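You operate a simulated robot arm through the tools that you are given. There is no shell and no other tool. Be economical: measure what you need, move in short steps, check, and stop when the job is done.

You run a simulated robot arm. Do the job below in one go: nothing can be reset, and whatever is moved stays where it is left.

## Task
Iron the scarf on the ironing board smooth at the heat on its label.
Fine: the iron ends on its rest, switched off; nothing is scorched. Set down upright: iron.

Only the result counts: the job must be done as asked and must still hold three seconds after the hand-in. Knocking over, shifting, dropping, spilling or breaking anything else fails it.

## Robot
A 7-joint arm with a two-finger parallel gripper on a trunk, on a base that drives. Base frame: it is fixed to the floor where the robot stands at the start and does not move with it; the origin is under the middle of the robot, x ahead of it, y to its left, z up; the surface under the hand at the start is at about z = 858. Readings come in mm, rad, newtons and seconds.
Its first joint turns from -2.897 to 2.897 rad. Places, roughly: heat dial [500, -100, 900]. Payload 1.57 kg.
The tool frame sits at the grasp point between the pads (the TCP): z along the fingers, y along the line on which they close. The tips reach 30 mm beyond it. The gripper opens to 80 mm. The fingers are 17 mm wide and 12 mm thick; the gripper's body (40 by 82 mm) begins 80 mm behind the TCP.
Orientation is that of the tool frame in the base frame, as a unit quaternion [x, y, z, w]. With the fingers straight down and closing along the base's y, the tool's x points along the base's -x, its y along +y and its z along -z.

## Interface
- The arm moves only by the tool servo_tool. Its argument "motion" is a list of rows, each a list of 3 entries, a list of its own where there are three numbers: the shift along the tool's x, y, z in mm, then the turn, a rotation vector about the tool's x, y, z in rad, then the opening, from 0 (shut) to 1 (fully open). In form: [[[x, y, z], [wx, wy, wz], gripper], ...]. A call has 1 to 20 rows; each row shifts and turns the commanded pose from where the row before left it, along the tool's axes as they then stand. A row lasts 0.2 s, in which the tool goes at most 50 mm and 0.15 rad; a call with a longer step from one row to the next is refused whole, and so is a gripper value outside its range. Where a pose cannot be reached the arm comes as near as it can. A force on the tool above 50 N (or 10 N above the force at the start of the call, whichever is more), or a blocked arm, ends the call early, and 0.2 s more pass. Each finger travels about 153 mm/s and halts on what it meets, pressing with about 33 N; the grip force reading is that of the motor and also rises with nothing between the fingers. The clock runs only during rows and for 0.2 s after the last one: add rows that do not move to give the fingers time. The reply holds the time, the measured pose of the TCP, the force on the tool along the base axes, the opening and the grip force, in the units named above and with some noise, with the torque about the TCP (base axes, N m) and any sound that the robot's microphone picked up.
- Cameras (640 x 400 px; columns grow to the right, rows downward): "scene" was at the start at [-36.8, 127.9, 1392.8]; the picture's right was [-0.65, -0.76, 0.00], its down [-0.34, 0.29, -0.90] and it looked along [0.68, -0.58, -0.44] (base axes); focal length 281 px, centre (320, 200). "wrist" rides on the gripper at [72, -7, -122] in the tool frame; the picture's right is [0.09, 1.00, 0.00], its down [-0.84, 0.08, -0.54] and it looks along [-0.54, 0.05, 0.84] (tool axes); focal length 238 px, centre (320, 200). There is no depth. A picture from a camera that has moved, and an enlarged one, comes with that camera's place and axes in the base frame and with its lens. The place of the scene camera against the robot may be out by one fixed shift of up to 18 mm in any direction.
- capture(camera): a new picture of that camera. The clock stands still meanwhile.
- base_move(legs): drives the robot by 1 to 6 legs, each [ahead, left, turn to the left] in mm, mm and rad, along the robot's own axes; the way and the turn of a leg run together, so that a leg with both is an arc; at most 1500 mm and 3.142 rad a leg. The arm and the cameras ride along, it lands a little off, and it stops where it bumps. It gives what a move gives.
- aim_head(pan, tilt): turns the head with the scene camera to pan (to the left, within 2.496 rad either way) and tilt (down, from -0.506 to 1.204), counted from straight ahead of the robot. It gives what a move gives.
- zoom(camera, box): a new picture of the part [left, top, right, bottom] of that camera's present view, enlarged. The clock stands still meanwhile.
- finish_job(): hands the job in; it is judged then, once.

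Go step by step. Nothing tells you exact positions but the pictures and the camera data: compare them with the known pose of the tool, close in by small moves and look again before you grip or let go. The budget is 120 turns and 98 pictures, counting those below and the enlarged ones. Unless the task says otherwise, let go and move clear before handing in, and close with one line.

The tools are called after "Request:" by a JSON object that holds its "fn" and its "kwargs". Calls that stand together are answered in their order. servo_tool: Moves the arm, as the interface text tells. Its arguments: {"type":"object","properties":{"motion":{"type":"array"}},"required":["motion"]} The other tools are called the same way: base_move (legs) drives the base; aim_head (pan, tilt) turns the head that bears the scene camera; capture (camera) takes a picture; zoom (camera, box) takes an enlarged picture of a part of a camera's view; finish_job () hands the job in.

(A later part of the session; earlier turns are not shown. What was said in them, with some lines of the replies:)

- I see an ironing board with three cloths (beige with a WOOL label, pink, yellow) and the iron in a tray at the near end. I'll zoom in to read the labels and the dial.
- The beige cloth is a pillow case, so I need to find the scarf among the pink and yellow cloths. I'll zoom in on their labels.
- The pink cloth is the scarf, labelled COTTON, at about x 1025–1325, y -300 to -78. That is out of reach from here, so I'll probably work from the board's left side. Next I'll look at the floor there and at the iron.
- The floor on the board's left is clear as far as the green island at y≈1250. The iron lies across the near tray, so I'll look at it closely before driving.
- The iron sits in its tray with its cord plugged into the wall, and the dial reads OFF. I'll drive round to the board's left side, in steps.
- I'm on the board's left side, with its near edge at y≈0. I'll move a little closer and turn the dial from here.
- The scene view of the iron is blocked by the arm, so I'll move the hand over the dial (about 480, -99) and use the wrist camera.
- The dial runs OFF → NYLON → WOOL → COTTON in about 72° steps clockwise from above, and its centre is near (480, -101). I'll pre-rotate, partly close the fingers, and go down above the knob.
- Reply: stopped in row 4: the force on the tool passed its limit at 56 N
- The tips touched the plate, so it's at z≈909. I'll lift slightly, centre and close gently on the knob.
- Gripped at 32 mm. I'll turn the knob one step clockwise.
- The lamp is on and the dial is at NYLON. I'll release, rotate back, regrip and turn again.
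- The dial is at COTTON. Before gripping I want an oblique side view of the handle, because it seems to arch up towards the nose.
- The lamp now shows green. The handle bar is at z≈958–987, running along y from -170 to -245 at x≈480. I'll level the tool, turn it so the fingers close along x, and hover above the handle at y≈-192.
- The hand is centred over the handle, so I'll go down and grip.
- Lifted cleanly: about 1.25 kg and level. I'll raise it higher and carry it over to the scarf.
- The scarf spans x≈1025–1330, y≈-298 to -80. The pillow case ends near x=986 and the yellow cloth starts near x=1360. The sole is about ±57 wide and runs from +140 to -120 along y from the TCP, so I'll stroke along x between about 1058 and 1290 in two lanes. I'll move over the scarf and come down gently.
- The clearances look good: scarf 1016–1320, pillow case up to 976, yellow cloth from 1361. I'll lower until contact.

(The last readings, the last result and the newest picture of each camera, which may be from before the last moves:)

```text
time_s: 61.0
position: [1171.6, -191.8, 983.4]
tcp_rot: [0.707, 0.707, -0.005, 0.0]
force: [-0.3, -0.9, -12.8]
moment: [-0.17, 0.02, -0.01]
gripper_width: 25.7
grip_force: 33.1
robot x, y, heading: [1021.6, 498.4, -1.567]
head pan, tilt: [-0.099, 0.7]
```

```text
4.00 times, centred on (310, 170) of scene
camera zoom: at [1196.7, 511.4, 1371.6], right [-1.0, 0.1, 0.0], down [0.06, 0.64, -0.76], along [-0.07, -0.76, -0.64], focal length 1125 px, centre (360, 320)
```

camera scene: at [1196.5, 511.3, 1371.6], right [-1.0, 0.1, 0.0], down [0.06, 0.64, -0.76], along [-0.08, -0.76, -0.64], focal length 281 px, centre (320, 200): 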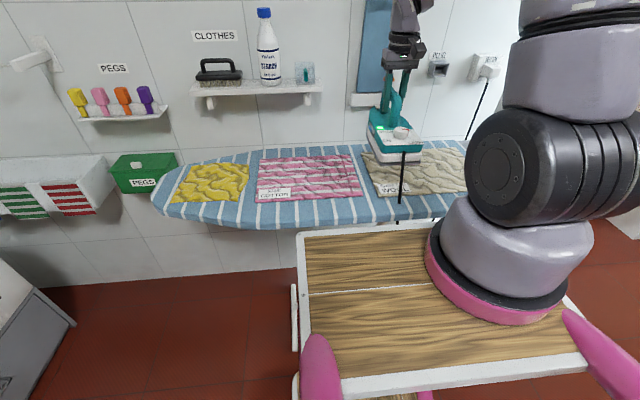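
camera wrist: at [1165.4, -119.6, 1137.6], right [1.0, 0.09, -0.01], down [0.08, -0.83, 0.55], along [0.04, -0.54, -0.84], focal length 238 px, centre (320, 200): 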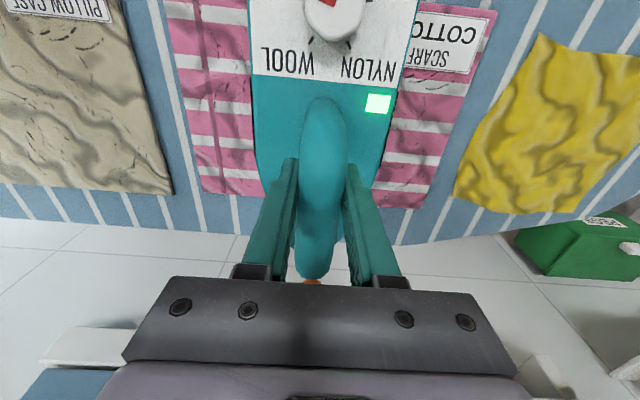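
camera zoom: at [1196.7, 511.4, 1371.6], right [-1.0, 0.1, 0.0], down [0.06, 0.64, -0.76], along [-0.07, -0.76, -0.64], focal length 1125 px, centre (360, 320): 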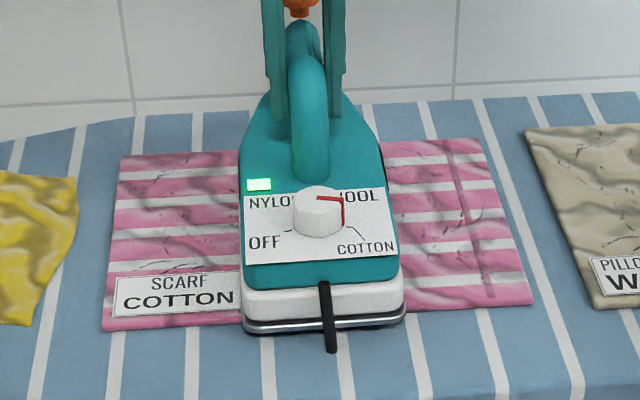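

Request:
{"fn": "servo_tool", "kwargs": {"motion": [[[0, 0, 8], [0, 0, 0], 0], [[0, 0, 5], [0, 0, 0], 0], [[0, 0, 3], [0, 0, 0], 0], [[0, 0, 2], [0, 0, 0], 0]]}}

```text
time_s: 62.0
position: [1171.0, -194.1, 968.6]
tcp_rot: [0.708, 0.706, -0.005, 0.001]
force: [-11.3, -2.3, 28.9]
moment: [0.01, -0.18, 0.02]
gripper_width: 26.1
grip_force: 33.4
robot x, y, heading: [1022.8, 500.1, -1.568]
head pan, tilt: [-0.099, 0.7]
```

I have contact with about 40 N. I'll ease off a little and begin stroking.

Request:
{"fn": "servo_tool", "kwargs": {"motion": [[[0, -15, -1.5], [0, 0, 0], 0], [[0, -20, 0], [0, 0, 0], 0], [[0, -20, 0], [0, 0, 0], 0], [[0, -20, 0], [0, 0, 0], 0], [[0, -20, 0], [0, 0, 0], 0], [[0, -20, 0], [0, 0, 0], 0], [[0, 20, 0], [0, 0, 0], 0], [[0, 20, 0], [0, 0, 0], 0], [[0, 20, 0], [0, 0, 0], 0], [[0, 20, 0], [0, 0, 0], 0], [[0, 20, 0], [0, 0, 0], 0], [[0, 20, 0], [0, 0, 0], 0], [[0, 20, 0], [0, 0, 0], 0], [[0, 20, 0], [0, 0, 0], 0], [[0, 20, 0], [0, 0, 0], 0], [[0, 20, 0], [0, 0, 0], 0], [[0, 20, 0], [0, 0, 0], 0], [[0, 13, 0], [0, 0, 0], 0]]}}

Request:
{"fn": "zoom", "kwargs": {"camera": "scene", "box": [200, 120, 400, 245]}}

```text
time_s: 65.8
position: [1291.9, -191.2, 967.9]
tcp_rot: [0.707, 0.707, -0.004, 0.001]
force: [-6.7, -0.8, 10.1]
moment: [0.24, -0.05, 0.21]
gripper_width: 25.5
grip_force: 33.3
robot x, y, heading: [1018.1, 496.8, -1.567]
head pan, tilt: [-0.099, 0.7]
```

```text
3.20 times, centred on (300, 182) of scene
camera zoom: at [1196.2, 511.9, 1371.6], right [-1.0, 0.1, 0.0], down [0.06, 0.64, -0.77], along [-0.07, -0.76, -0.64], focal length 900 px, centre (384, 256)
```

zoom: 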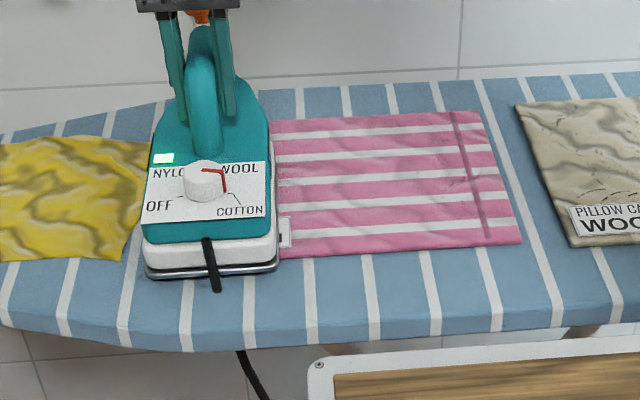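

That works well: the scarf is smoothing behind the iron. The second lane is further back at y≈-235.

Request:
{"fn": "servo_tool", "kwargs": {"motion": [[[-15, -4, 0], [0, 0, 0], 0], [[-15, 0, 0], [0, 0, 0], 0], [[-14, -6, 0], [0, 0, 0], 0], [[0, -20, 0], [0, 0, 0], 0], [[0, -20, 0], [0, 0, 0], 0], [[0, -20, 0], [0, 0, 0], 0], [[0, -20, 0], [0, 0, 0], 0], [[0, -20, 0], [0, 0, 0], 0], [[0, -20, 0], [0, 0, 0], 0], [[0, -20, 0], [0, 0, 0], 0], [[0, -20, 0], [0, 0, 0], 0], [[0, -20, 0], [0, 0, 0], 0], [[0, -20, 0], [0, 0, 0], 0], [[0, -20, 0], [0, 0, 0], 0], [[0, -12, 0], [0, 0, 0], 0], [[15, 5, 0], [0, 0, 0], 0], [[15, 15, 0], [0, 0, 0], 0], [[14, 20, 0], [0, 0, 0], 0], [[10, 20, 0], [0, 0, 0], 0], [[0, 20, 0], [0, 0, 0], 0]]}}

Request:
{"fn": "servo_tool", "kwargs": {"motion": [[[0, 20, 0], [0, 0, 0], 0], [[0, 20, 0], [0, 0, 0], 0], [[0, 20, 0], [0, 0, 0], 0], [[0, 20, 0], [0, 0, 0], 0], [[0, 0, -15], [0, 0, 0], 0], [[0, 0, -35], [0, 0, 0], 0], [[0, 0, -40], [0, 0, 0], 0], [[0, 0, -30], [0, 0, 0], 0]]}}

Request:
{"fn": "zoom", "kwargs": {"camera": "scene", "box": [200, 120, 400, 245]}}

Request:
{"fn": "capture", "kwargs": {"camera": "wrist"}}

```text
time_s: 70.0
position: [1125.7, -181.4, 969.4]
tcp_rot: [0.708, 0.706, -0.004, 0.0]
force: [-1.5, 0.3, -13.3]
moment: [-0.19, 0.02, -0.02]
gripper_width: 25.4
grip_force: 33.2
robot x, y, heading: [1021.6, 500.0, -1.565]
head pan, tilt: [-0.099, 0.7]
```

```text
time_s: 71.8
position: [1209.1, -183.1, 1087.7]
tcp_rot: [0.708, 0.706, -0.004, -0.001]
force: [0.6, -1.0, -13.3]
moment: [-0.16, 0.03, 0.0]
gripper_width: 25.8
grip_force: 32.7
robot x, y, heading: [1018.8, 496.8, -1.566]
head pan, tilt: [-0.099, 0.7]
```

```text
3.20 times, centred on (300, 182) of scene
camera zoom: at [1196.9, 511.0, 1371.5], right [-1.0, 0.1, 0.0], down [0.06, 0.64, -0.76], along [-0.07, -0.76, -0.64], focal length 900 px, centre (384, 256)
```

zoom: 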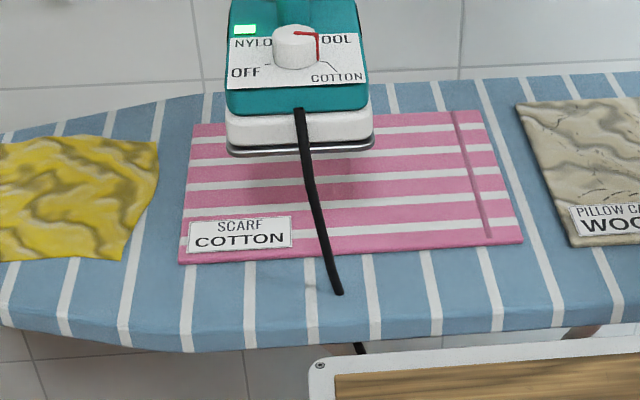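

```text
57 pictures are left
camera wrist: at [1203.3, -110.3, 1209.7], right [1.0, 0.09, -0.01], down [0.08, -0.83, 0.54], along [0.04, -0.54, -0.84], focal length 238 px, centre (320, 200)
```

wrist: 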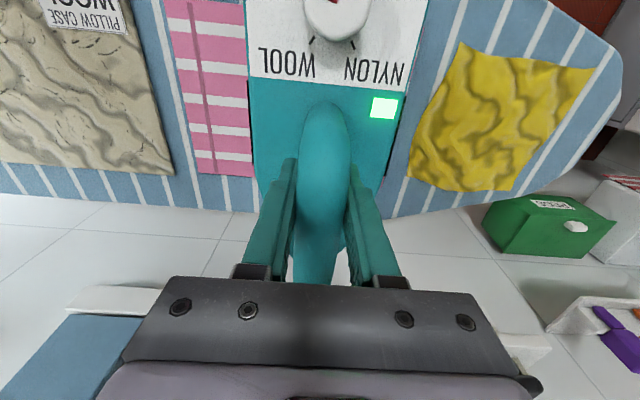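

The scarf looks smooth. I'll look closely for any leftover wrinkles before taking the iron back.

Request:
{"fn": "zoom", "kwargs": {"camera": "scene", "box": [250, 150, 320, 205]}}

Request:
{"fn": "zoom", "kwargs": {"camera": "scene", "box": [300, 150, 370, 205]}}

```text
7.27 times, centred on (285, 178) of scene
camera zoom: at [1196.9, 511.0, 1371.5], right [-1.0, 0.1, 0.0], down [0.06, 0.64, -0.76], along [-0.07, -0.76, -0.64], focal length 2045 px, centre (574, 364)
```

zoom: 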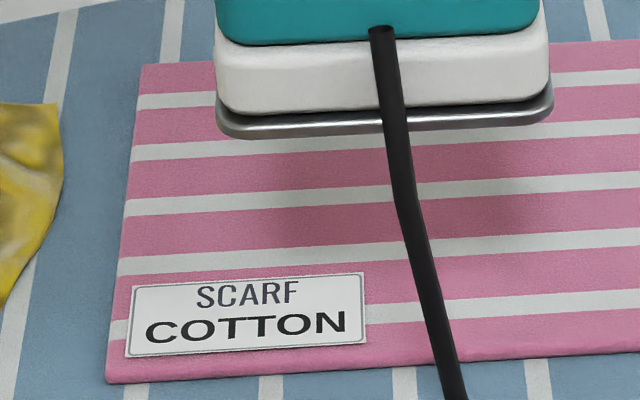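

```text
7.27 times, centred on (335, 178) of scene
camera zoom: at [1196.9, 511.0, 1371.5], right [-1.0, 0.1, 0.0], down [0.06, 0.64, -0.76], along [-0.07, -0.76, -0.64], focal length 2045 px, centre (211, 364)
```

zoom: 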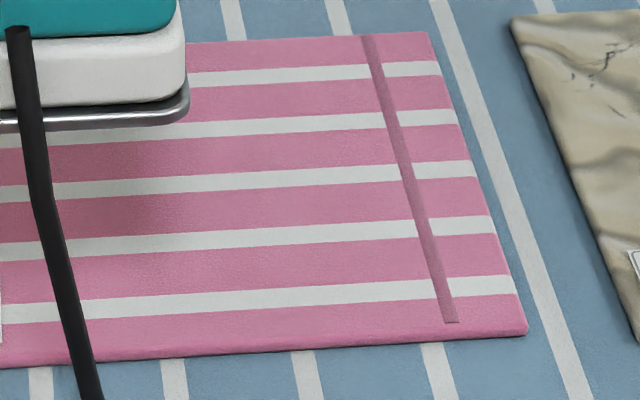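

It's completely smooth. I'll carry the iron back above its tray.

Request:
{"fn": "servo_tool", "kwargs": {"motion": [[[0, -40, 0], [0, 0, 0], 0], [[0, -40, 0], [0, 0, 0], 0], [[0, -40, 0], [0, 0, 0], 0], [[0, -40, 0], [0, 0, 0], 0], [[0, -40, 0], [0, 0, 0], 0], [[0, -40, 0], [0, 0, 0], 0], [[0, -40, 0], [0, 0, 0], 0], [[0, -40, 0], [0, 0, 0], 0], [[0, -40, 0], [0, 0, 0], 0], [[0, -40, 0], [0, 0, 0], 0], [[0, -40, 0], [0, 0, 0], 0], [[0, -40, 0], [0, 0, 0], 0], [[0, -40, 0], [0, 0, 0], 0], [[0, -40, 0], [0, 0, 0], 0], [[0, -40, 0], [0, 0, 0], 0], [[0, -40, 0], [0, 0, 0], 0], [[0, -40, 0], [0, 0, 0], 0], [[-7, -30, 0], [0, 0, 0], 0], [[0, -18, 0], [0, 0, 0], 0], [[0, 0, 0], [0, 0, 0], 0]]}}

Request:
{"fn": "capture", "kwargs": {"camera": "wrist"}}

```text
time_s: 76.0
position: [479.4, -188.1, 1091.0]
tcp_rot: [0.707, 0.707, -0.003, 0.0]
force: [-0.9, 0.1, -12.8]
moment: [-0.16, 0.04, 0.0]
gripper_width: 25.4
grip_force: 32.7
robot x, y, heading: [1019.7, 497.9, -1.567]
head pan, tilt: [-0.099, 0.7]
```

```text
54 pictures are left
camera wrist: at [473.1, -115.6, 1212.9], right [1.0, 0.09, -0.01], down [0.08, -0.83, 0.55], along [0.04, -0.54, -0.84], focal length 238 px, centre (320, 200)
```

wrist: 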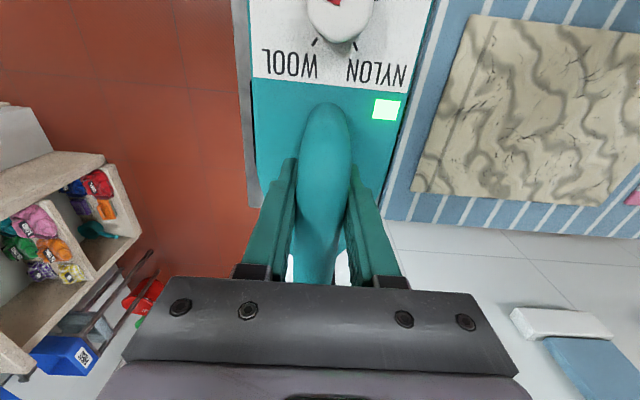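

The iron has slid up in the grip by a few mm, but it's still level. I'll come down to just above the tray and check alignment.

Request:
{"fn": "servo_tool", "kwargs": {"motion": [[[-4, 1, 30], [0, 0, 0], 0], [[0, 0, 30], [0, 0, 0], 0], [[0, 0, 20], [0, 0, 0], 0], [[0, 0, 5], [0, 0, 0], 0]]}}

Request:
{"fn": "capture", "kwargs": {"camera": "wrist"}}

Request:
{"fn": "aim_head", "kwargs": {"pan": -0.6, "tilt": 0.6}}

Request:
{"fn": "capture", "kwargs": {"camera": "scene"}}

```text
time_s: 77.0
position: [482.1, -193.4, 1006.7]
tcp_rot: [0.707, 0.707, -0.004, 0.0]
force: [-0.5, -0.6, -12.8]
moment: [-0.1, 0.06, 0.01]
gripper_width: 25.7
grip_force: 33.8
robot x, y, heading: [1024.5, 498.4, -1.569]
head pan, tilt: [-0.099, 0.7]
```

```text
53 pictures are left
camera wrist: at [474.7, -119.9, 1128.0], right [1.0, 0.09, -0.01], down [0.08, -0.83, 0.55], along [0.04, -0.54, -0.84], focal length 238 px, centre (320, 200)
```

wrist: 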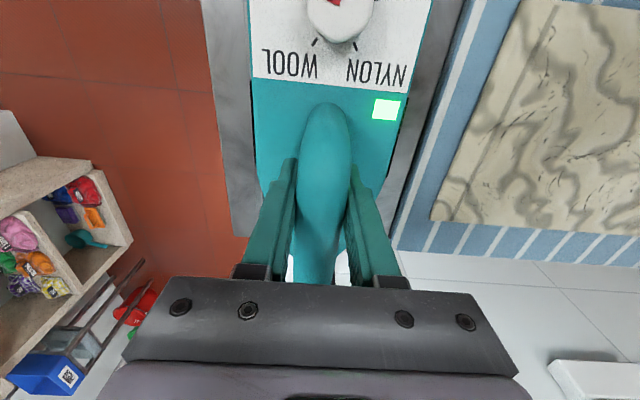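

```text
time_s: 77.9
position: [481.1, -192.3, 1006.4]
tcp_rot: [0.708, 0.707, -0.004, 0.0]
force: [-0.3, 0.0, -12.3]
moment: [-0.17, 0.03, -0.02]
gripper_width: 25.5
grip_force: 32.9
robot x, y, heading: [1019.6, 499.1, -1.575]
head pan, tilt: [-0.6, 0.6]
```

```text
52 pictures are left
camera scene: at [1154.8, 522.8, 1380.2], right [-0.83, 0.56, 0.0], down [0.32, 0.47, -0.82], along [-0.46, -0.68, -0.57], focal length 281 px, centre (320, 200)
```

scene: 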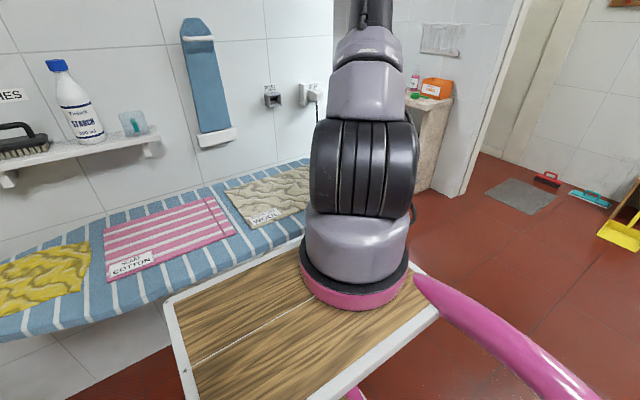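

Request:
{"fn": "servo_tool", "kwargs": {"motion": [[[-1, -1.5, 10], [0, 0, 0], 0], [[0, 0, 10], [0, 0, 0], 0], [[0, 0, 8], [0, 0, 0], 0], [[0, 0, 4], [0, 0, 0], 0], [[0, 0, 3], [0, 0, 0], 0]]}}

```text
time_s: 79.1
position: [477.9, -193.5, 971.7]
tcp_rot: [0.708, 0.707, -0.004, 0.0]
force: [-0.1, -0.1, -12.3]
moment: [-0.19, 0.03, 0.04]
gripper_width: 25.8
grip_force: 33.3
robot x, y, heading: [1023.2, 500.7, -1.566]
head pan, tilt: [-0.6, 0.6]
```

Not in contact yet, as expected with the slip. I'll continue in small steps.

Request:
{"fn": "servo_tool", "kwargs": {"motion": [[[0, 0, 3], [0, 0, 0], 0], [[0, 0, 2], [0, 0, 0], 0], [[0, 0, 2], [0, 0, 0], 0]]}}

Request:
{"fn": "capture", "kwargs": {"camera": "wrist"}}

```text
time_s: 79.9
position: [478.2, -193.5, 965.2]
tcp_rot: [0.708, 0.707, -0.004, 0.0]
force: [-0.1, -0.6, -11.6]
moment: [-0.19, 0.03, 0.03]
gripper_width: 25.2
grip_force: 33.1
robot x, y, heading: [1019.2, 497.0, -1.57]
head pan, tilt: [-0.6, 0.6]
```

```text
51 pictures are left
camera wrist: at [472.2, -120.1, 1087.1], right [1.0, 0.09, -0.01], down [0.08, -0.83, 0.55], along [0.04, -0.54, -0.84], focal length 238 px, centre (320, 200)
```

wrist: 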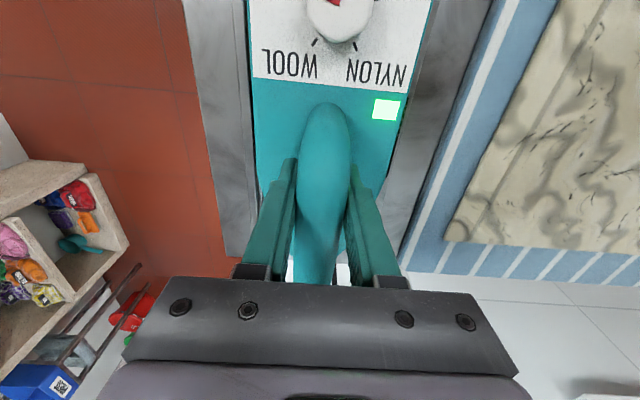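

Request:
{"fn": "servo_tool", "kwargs": {"motion": [[[0, 0, 2], [0, 0, 0], 0], [[0, 0, 1.5], [0, 0, 0], 0], [[0, 0, 1.5], [0, 0, 0], 0]]}}

```text
time_s: 80.7
position: [478.6, -192.7, 960.8]
tcp_rot: [0.708, 0.706, -0.004, 0.0]
force: [-0.3, -0.7, -12.7]
moment: [-0.15, 0.05, -0.02]
gripper_width: 25.5
grip_force: 33.6
robot x, y, heading: [1025.6, 498.1, -1.565]
head pan, tilt: [-0.6, 0.6]
```

Request:
{"fn": "servo_tool", "kwargs": {"motion": [[[0, 0, 1.5], [0, 0, 0], 0], [[0, 0, 1.5], [0, 0, 0], 0], [[0, 0, 1], [0, 0, 0], 0]]}}

Request:
{"fn": "zoom", "kwargs": {"camera": "wrist", "box": [180, 0, 460, 260]}}

```text
time_s: 81.5
position: [479.2, -193.7, 957.7]
tcp_rot: [0.708, 0.707, -0.004, 0.0]
force: [9.7, 3.3, 12.1]
moment: [0.33, 0.32, -0.14]
gripper_width: 25.8
grip_force: 32.9
robot x, y, heading: [1019.7, 499.3, -1.57]
head pan, tilt: [-0.6, 0.6]
```

```text
1.54 times, centred on (320, 130) of wrist
camera zoom: at [473.5, -121.0, 1079.7], right [1.0, 0.09, -0.01], down [0.08, -0.83, 0.55], along [0.04, -0.55, -0.84], focal length 367 px, centre (320, 308)
```

zoom: 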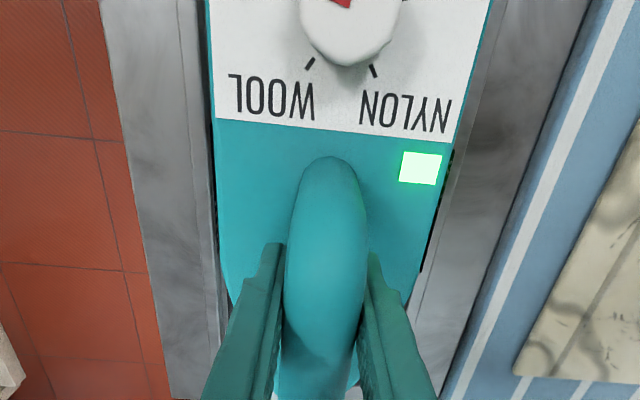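

It's in contact with the tray floor. I'll release, rise clear and check how it sits.

Request:
{"fn": "servo_tool", "kwargs": {"motion": [[[0, 0, 0], [0, 0, 0], 0.4], [[0, 0, 0], [0, 0, 0], 0.7], [[0, 0, 0], [0, 0, 0], 1], [[0, 0, 0], [0, 0, 0], 1], [[0, 0, -30], [0, 0, 0], 1], [[0, 0, -40], [0, 0, 0], 1], [[0, 0, -40], [0, 0, 0], 1], [[20, 0, -20], [0, 0, 0], 1], [[40, 0, 0], [0, 0, 0], 1], [[32, 0, 0], [0, 0, 0], 1]]}}

Request:
{"fn": "capture", "kwargs": {"camera": "wrist"}}

Request:
{"fn": "zoom", "kwargs": {"camera": "wrist", "box": [240, 50, 400, 150]}}

```text
time_s: 83.7
position: [481.9, -100.1, 1087.3]
tcp_rot: [0.707, 0.707, -0.004, 0.0]
force: [0.2, -0.6, -0.8]
moment: [0.03, 0.0, -0.03]
gripper_width: 80.1
grip_force: 0.1
robot x, y, heading: [1022.5, 501.9, -1.567]
head pan, tilt: [-0.6, 0.6]
```

```text
49 pictures are left
camera wrist: at [474.8, -28.2, 1208.1], right [1.0, 0.09, -0.01], down [0.08, -0.83, 0.55], along [0.05, -0.54, -0.84], focal length 238 px, centre (320, 200)
```

wrist: 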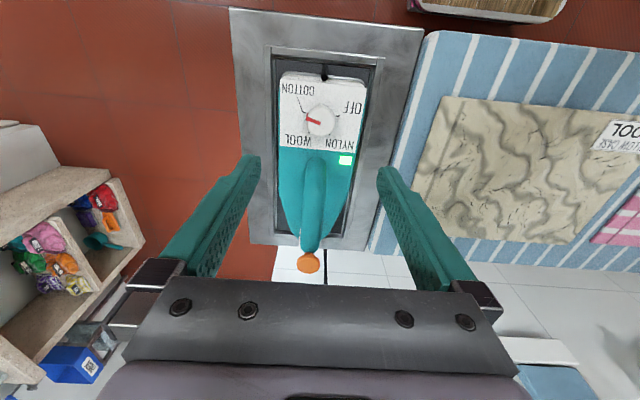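

```text
4.00 times, centred on (320, 100) of wrist
camera zoom: at [474.8, -28.2, 1208.1], right [1.0, 0.09, -0.01], down [0.08, -0.83, 0.55], along [0.05, -0.54, -0.84], focal length 953 px, centre (320, 600)
```

zoom: 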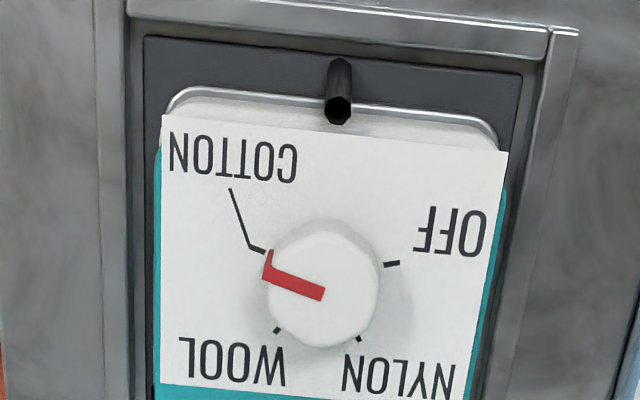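

The iron is seated in its tray. Now I'll turn the dial back to OFF, counter-clockwise in three grips.

Request:
{"fn": "servo_tool", "kwargs": {"motion": [[[-3.4, 1.6, 40], [0, 0, 0], 0.7], [[0, 0, 30], [0, 0, 0.126], 0.7], [[0, 0, 20], [0, 0, 0.126], 0.7], [[0, 0, 15], [0, 0, 0.126], 0.7], [[0, 0, 10], [0, 0, 0.126], 0.7], [[0, 0, 0], [0, 0, 0.126], 0.7]]}}

Request:
{"fn": "zoom", "kwargs": {"camera": "wrist", "box": [220, 80, 420, 280]}}

```text
time_s: 85.1
position: [481.2, -106.6, 970.9]
tcp_rot: [0.892, 0.452, -0.003, 0.001]
force: [0.2, 0.5, 0.2]
moment: [-0.01, 0.01, -0.01]
gripper_width: 55.8
grip_force: 0.1
robot x, y, heading: [1020.2, 500.2, -1.571]
head pan, tilt: [-0.6, 0.6]
```

```text
2.00 times, centred on (320, 180) of wrist
camera zoom: at [518.7, -42.7, 1092.3], right [0.86, -0.51, 0.0], down [-0.43, -0.72, 0.55], along [-0.28, -0.47, -0.84], focal length 477 px, centre (320, 240)
```

zoom: 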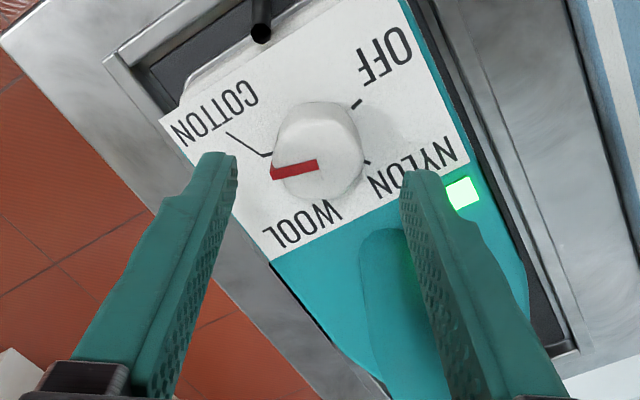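

Request:
{"fn": "servo_tool", "kwargs": {"motion": [[[4, -0.5, 10], [0, 0, 0], 0.7], [[0, 0, 10], [0, 0, 0], 0.7], [[0, 0, 5], [0, 0, 0], 0.65], [[0, 0, 0], [0, 0, 0], 0.5], [[0, 0, 0], [0, 0, 0], 0.3], [[0, 0, 0], [0, 0, 0], 0.3]]}}

Request:
{"fn": "zoom", "kwargs": {"camera": "wrist", "box": [220, 80, 420, 280]}}

```text
time_s: 86.5
position: [481.4, -101.5, 946.3]
tcp_rot: [0.892, 0.453, -0.004, 0.001]
force: [-0.5, 0.6, 0.4]
moment: [-0.28, -0.17, 0.02]
gripper_width: 32.4
grip_force: 32.9
robot x, y, heading: [1024.1, 501.3, -1.568]
head pan, tilt: [-0.6, 0.6]
```

```text
2.00 times, centred on (320, 180) of wrist
camera zoom: at [520.0, -38.6, 1067.2], right [0.86, -0.51, 0.0], down [-0.43, -0.72, 0.55], along [-0.28, -0.47, -0.84], focal length 477 px, centre (320, 240)
```

zoom: 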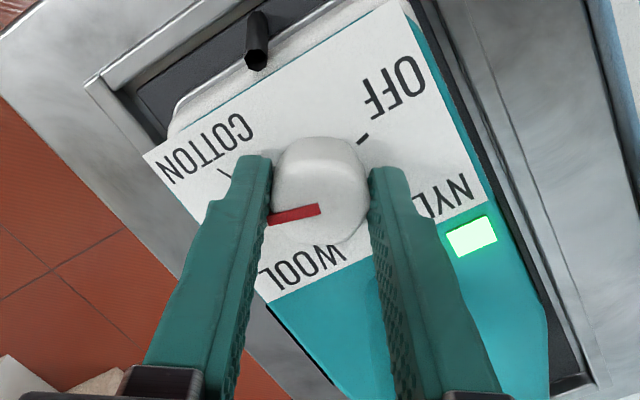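

Request:
{"fn": "servo_tool", "kwargs": {"motion": [[[0, 0, 0], [0, 0, -0.14], 0.3], [[0, 0, 0], [0, 0, -0.14], 0.3], [[0, 0, 0], [0, 0, -0.14], 0.3], [[0, 0, 0], [0, 0, -0.14], 0.3], [[0, 0, 0], [0, 0, -0.14], 0.3], [[0, 0, 0], [0, 0, -0.14], 0.3], [[0, 0, 0], [0, 0, -0.14], 0.3], [[0, 0, 0], [0, 0, -0.14], 0.3], [[0, 0, 0], [0, 0, -0.137], 0.3], [[0, 0, 0], [0, 0, 0], 0.3]]}}

Request:
{"fn": "servo_tool", "kwargs": {"motion": [[[0, 0, 0], [0, 0, 0], 0.6], [[0, 0, 0], [0, 0, 0.14], 0.6], [[0, 0, 0], [0, 0, 0.14], 0.6], [[0, 0, 0], [0, 0, 0.14], 0.6], [[0, 0, 0], [0, 0, 0.14], 0.6], [[0, 0, 0], [0, 0, 0.14], 0.6], [[0, 0, 0], [0, 0, 0.14], 0.6], [[0, 0, 0], [0, 0, 0.14], 0.6], [[0, 0, 0], [0, 0, 0.14], 0.6], [[0, 0, 0], [0, 0, 0.137], 0.6], [[0, 0, 0], [0, 0, 0], 0.3], [[0, 0, 0], [0, 0, 0], 0.3]]}}

Request:
{"fn": "zoom", "kwargs": {"camera": "wrist", "box": [220, 80, 420, 280]}}

```text
time_s: 88.7
position: [482.6, -101.7, 946.1]
tcp_rot: [0.454, 0.891, -0.004, -0.002]
force: [-0.7, -0.1, -0.7]
moment: [-0.29, -0.63, -0.02]
gripper_width: 32.2
grip_force: 33.0
robot x, y, heading: [1021.8, 500.7, -1.573]
head pan, tilt: [-0.6, 0.6]
```

```text
time_s: 91.3
position: [483.4, -102.6, 946.2]
tcp_rot: [0.892, 0.452, -0.003, 0.001]
force: [2.9, -2.7, 1.1]
moment: [-0.06, -0.15, -0.02]
gripper_width: 31.8
grip_force: 33.4
robot x, y, heading: [1020.4, 500.6, -1.568]
head pan, tilt: [-0.6, 0.6]
```

```text
2.00 times, centred on (320, 180) of wrist
camera zoom: at [520.5, -39.2, 1067.5], right [0.86, -0.51, 0.0], down [-0.43, -0.72, 0.55], along [-0.28, -0.47, -0.84], focal length 477 px, centre (320, 240)
```

zoom: 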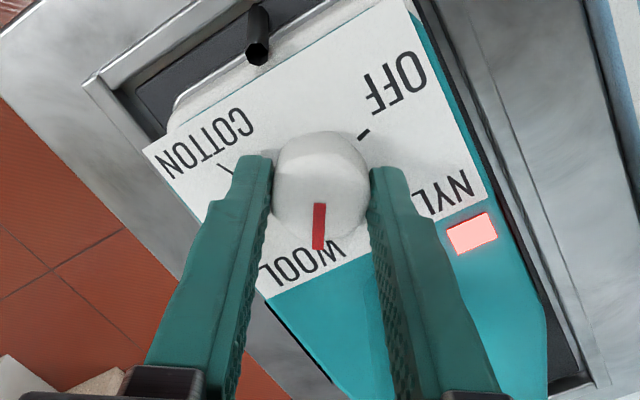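

Now at WOOL, as expected. Two more turns.

Request:
{"fn": "servo_tool", "kwargs": {"motion": [[[0, 0, 0], [0, 0, -0.14], 0.3], [[0, 0, 0], [0, 0, -0.14], 0.3], [[0, 0, 0], [0, 0, -0.14], 0.3], [[0, 0, 0], [0, 0, -0.14], 0.3], [[0, 0, 0], [0, 0, -0.14], 0.3], [[0, 0, 0], [0, 0, -0.14], 0.3], [[0, 0, 0], [0, 0, -0.14], 0.3], [[0, 0, 0], [0, 0, -0.14], 0.3], [[0, 0, 0], [0, 0, -0.137], 0.3], [[0, 0, 0], [0, 0, 0], 0.3]]}}

Request:
{"fn": "servo_tool", "kwargs": {"motion": [[[0, 0, 0], [0, 0, 0], 0.6], [[0, 0, 0], [0, 0, 0.14], 0.6], [[0, 0, 0], [0, 0, 0.14], 0.6], [[0, 0, 0], [0, 0, 0.14], 0.6], [[0, 0, 0], [0, 0, 0.14], 0.6], [[0, 0, 0], [0, 0, 0.14], 0.6], [[0, 0, 0], [0, 0, 0.14], 0.6], [[0, 0, 0], [0, 0, 0.14], 0.6], [[0, 0, 0], [0, 0, 0.14], 0.6], [[0, 0, 0], [0, 0, 0.137], 0.6], [[0, 0, 0], [0, 0, 0], 0.3], [[0, 0, 0], [0, 0, 0], 0.3]]}}

Request:
{"fn": "servo_tool", "kwargs": {"motion": [[[0, 0, 0], [0, 0, -0.14], 0.3], [[0, 0, 0], [0, 0, -0.14], 0.3], [[0, 0, 0], [0, 0, -0.14], 0.3], [[0, 0, 0], [0, 0, -0.14], 0.3], [[0, 0, 0], [0, 0, -0.14], 0.3], [[0, 0, 0], [0, 0, -0.14], 0.3], [[0, 0, 0], [0, 0, -0.14], 0.3], [[0, 0, 0], [0, 0, -0.14], 0.3], [[0, 0, 0], [0, 0, -0.137], 0.3], [[0, 0, 0], [0, 0, 0], 0.3]]}}

Request:
{"fn": "zoom", "kwargs": {"camera": "wrist", "box": [220, 80, 420, 280]}}

```text
time_s: 93.5
position: [482.2, -101.5, 946.7]
tcp_rot: [0.455, 0.891, -0.004, -0.002]
force: [0.6, -8.7, 4.6]
moment: [-0.28, -0.27, 0.02]
gripper_width: 31.6
grip_force: 32.6
robot x, y, heading: [1018.9, 496.2, -1.569]
head pan, tilt: [-0.6, 0.6]
```

```text
time_s: 96.1
position: [482.4, -100.3, 945.3]
tcp_rot: [0.892, 0.452, -0.004, 0.001]
force: [0.7, -1.1, -0.2]
moment: [-0.24, -0.28, -0.03]
gripper_width: 32.5
grip_force: 33.3
robot x, y, heading: [1025.2, 498.7, -1.567]
head pan, tilt: [-0.6, 0.6]
```

```text
time_s: 98.3
position: [482.2, -100.1, 945.3]
tcp_rot: [0.455, 0.89, -0.004, -0.003]
force: [-4.2, 0.9, 0.2]
moment: [0.07, -0.22, -0.35]
gripper_width: 32.5
grip_force: 32.5
robot x, y, heading: [1020.9, 499.6, -1.572]
head pan, tilt: [-0.6, 0.6]
```

```text
2.00 times, centred on (320, 180) of wrist
camera zoom: at [434.8, -45.3, 1068.2], right [0.75, 0.66, -0.01], down [0.56, -0.63, 0.54], along [0.35, -0.41, -0.84], focal length 477 px, centre (320, 240)
```

zoom: 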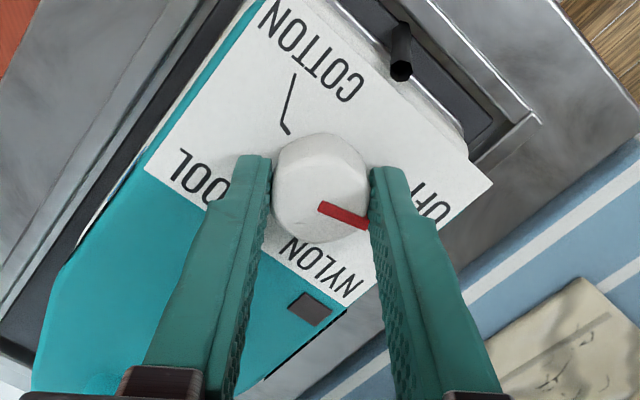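

The dial is at OFF and the lamp is dark. I'll release, rise and verify.

Request:
{"fn": "servo_tool", "kwargs": {"motion": [[[0, 0, 0], [0, 0, 0], 0.6], [[0, 0, 0], [0, 0, 0], 0.7], [[0, 0, -25], [0, 0, 0], 0.8], [[0, 0, -40], [0, 0, 0.126], 1], [[0, 0, -40], [0, 0, 0.126], 1], [[0, 0, -40], [0, 0, 0.126], 1], [[0, 0, 0], [0, 0, 0.126], 1], [[0, 0, 0], [0, 0, 0.126], 1]]}}

Request:
{"fn": "capture", "kwargs": {"camera": "wrist"}}

Request:
{"fn": "zoom", "kwargs": {"camera": "wrist", "box": [240, 50, 400, 150]}}

Request:
{"fn": "zoom", "kwargs": {"camera": "scene", "box": [0, 140, 310, 350]}}

```text
time_s: 100.1
position: [483.8, -100.5, 1091.4]
tcp_rot: [0.709, 0.705, -0.005, 0.0]
force: [1.2, -0.1, 0.1]
moment: [-0.01, 0.05, -0.03]
gripper_width: 80.0
grip_force: 0.0
robot x, y, heading: [1021.7, 497.3, -1.566]
head pan, tilt: [-0.6, 0.6]
```

```text
43 pictures are left
camera wrist: at [477.5, -28.1, 1213.3], right [1.0, 0.09, -0.01], down [0.08, -0.83, 0.55], along [0.04, -0.54, -0.84], focal length 238 px, centre (320, 200)
```

wrist: 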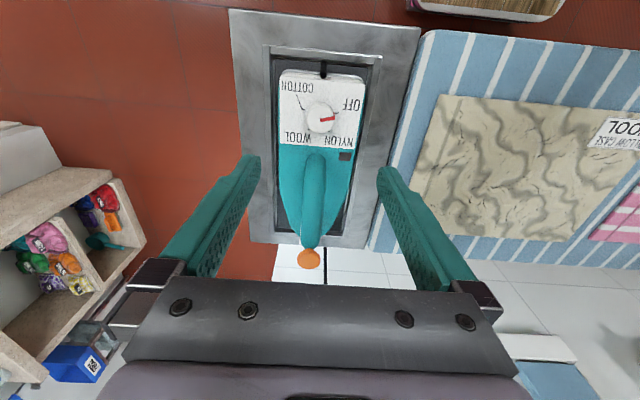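

```text
4.00 times, centred on (320, 100) of wrist
camera zoom: at [477.5, -28.1, 1213.3], right [1.0, 0.09, -0.01], down [0.08, -0.83, 0.55], along [0.04, -0.54, -0.84], focal length 953 px, centre (320, 600)
```

zoom: 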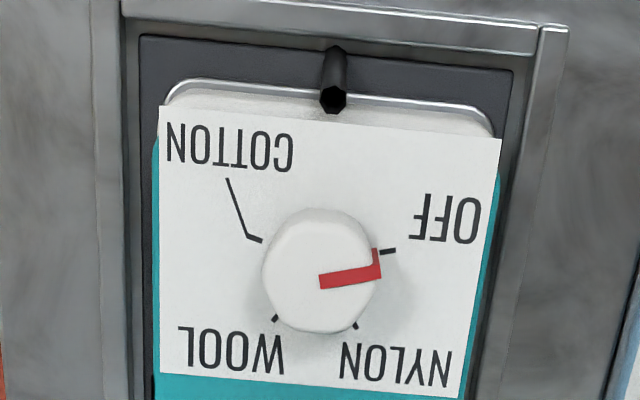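

```text
1.90 times, centred on (155, 245) of scene
camera zoom: at [1155.0, 523.2, 1380.2], right [-0.83, 0.56, 0.0], down [0.32, 0.47, -0.82], along [-0.47, -0.68, -0.57], focal length 536 px, centre (634, 114)
```

zoom: 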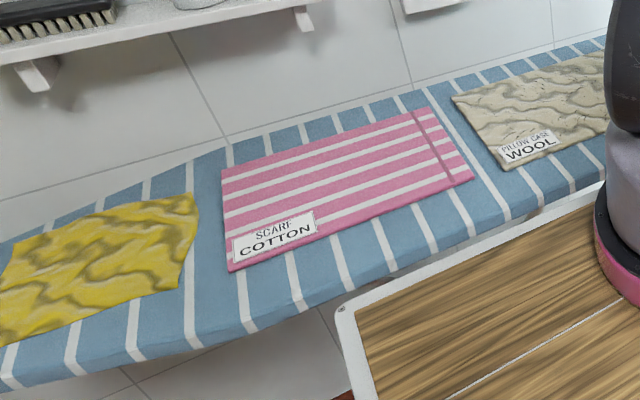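

Everything checks out: the scarf is smooth and unscorched, the iron is upright in its tray with the dial at OFF and the lamp dark, and the gripper is clear. I'm handing in.

Request:
{"fn": "finish_job", "kwargs": {}}

```text
The job is handed in.
```

The scarf is ironed smooth at the COTTON setting with no scorching, and the iron is upright on its rest, switched off.
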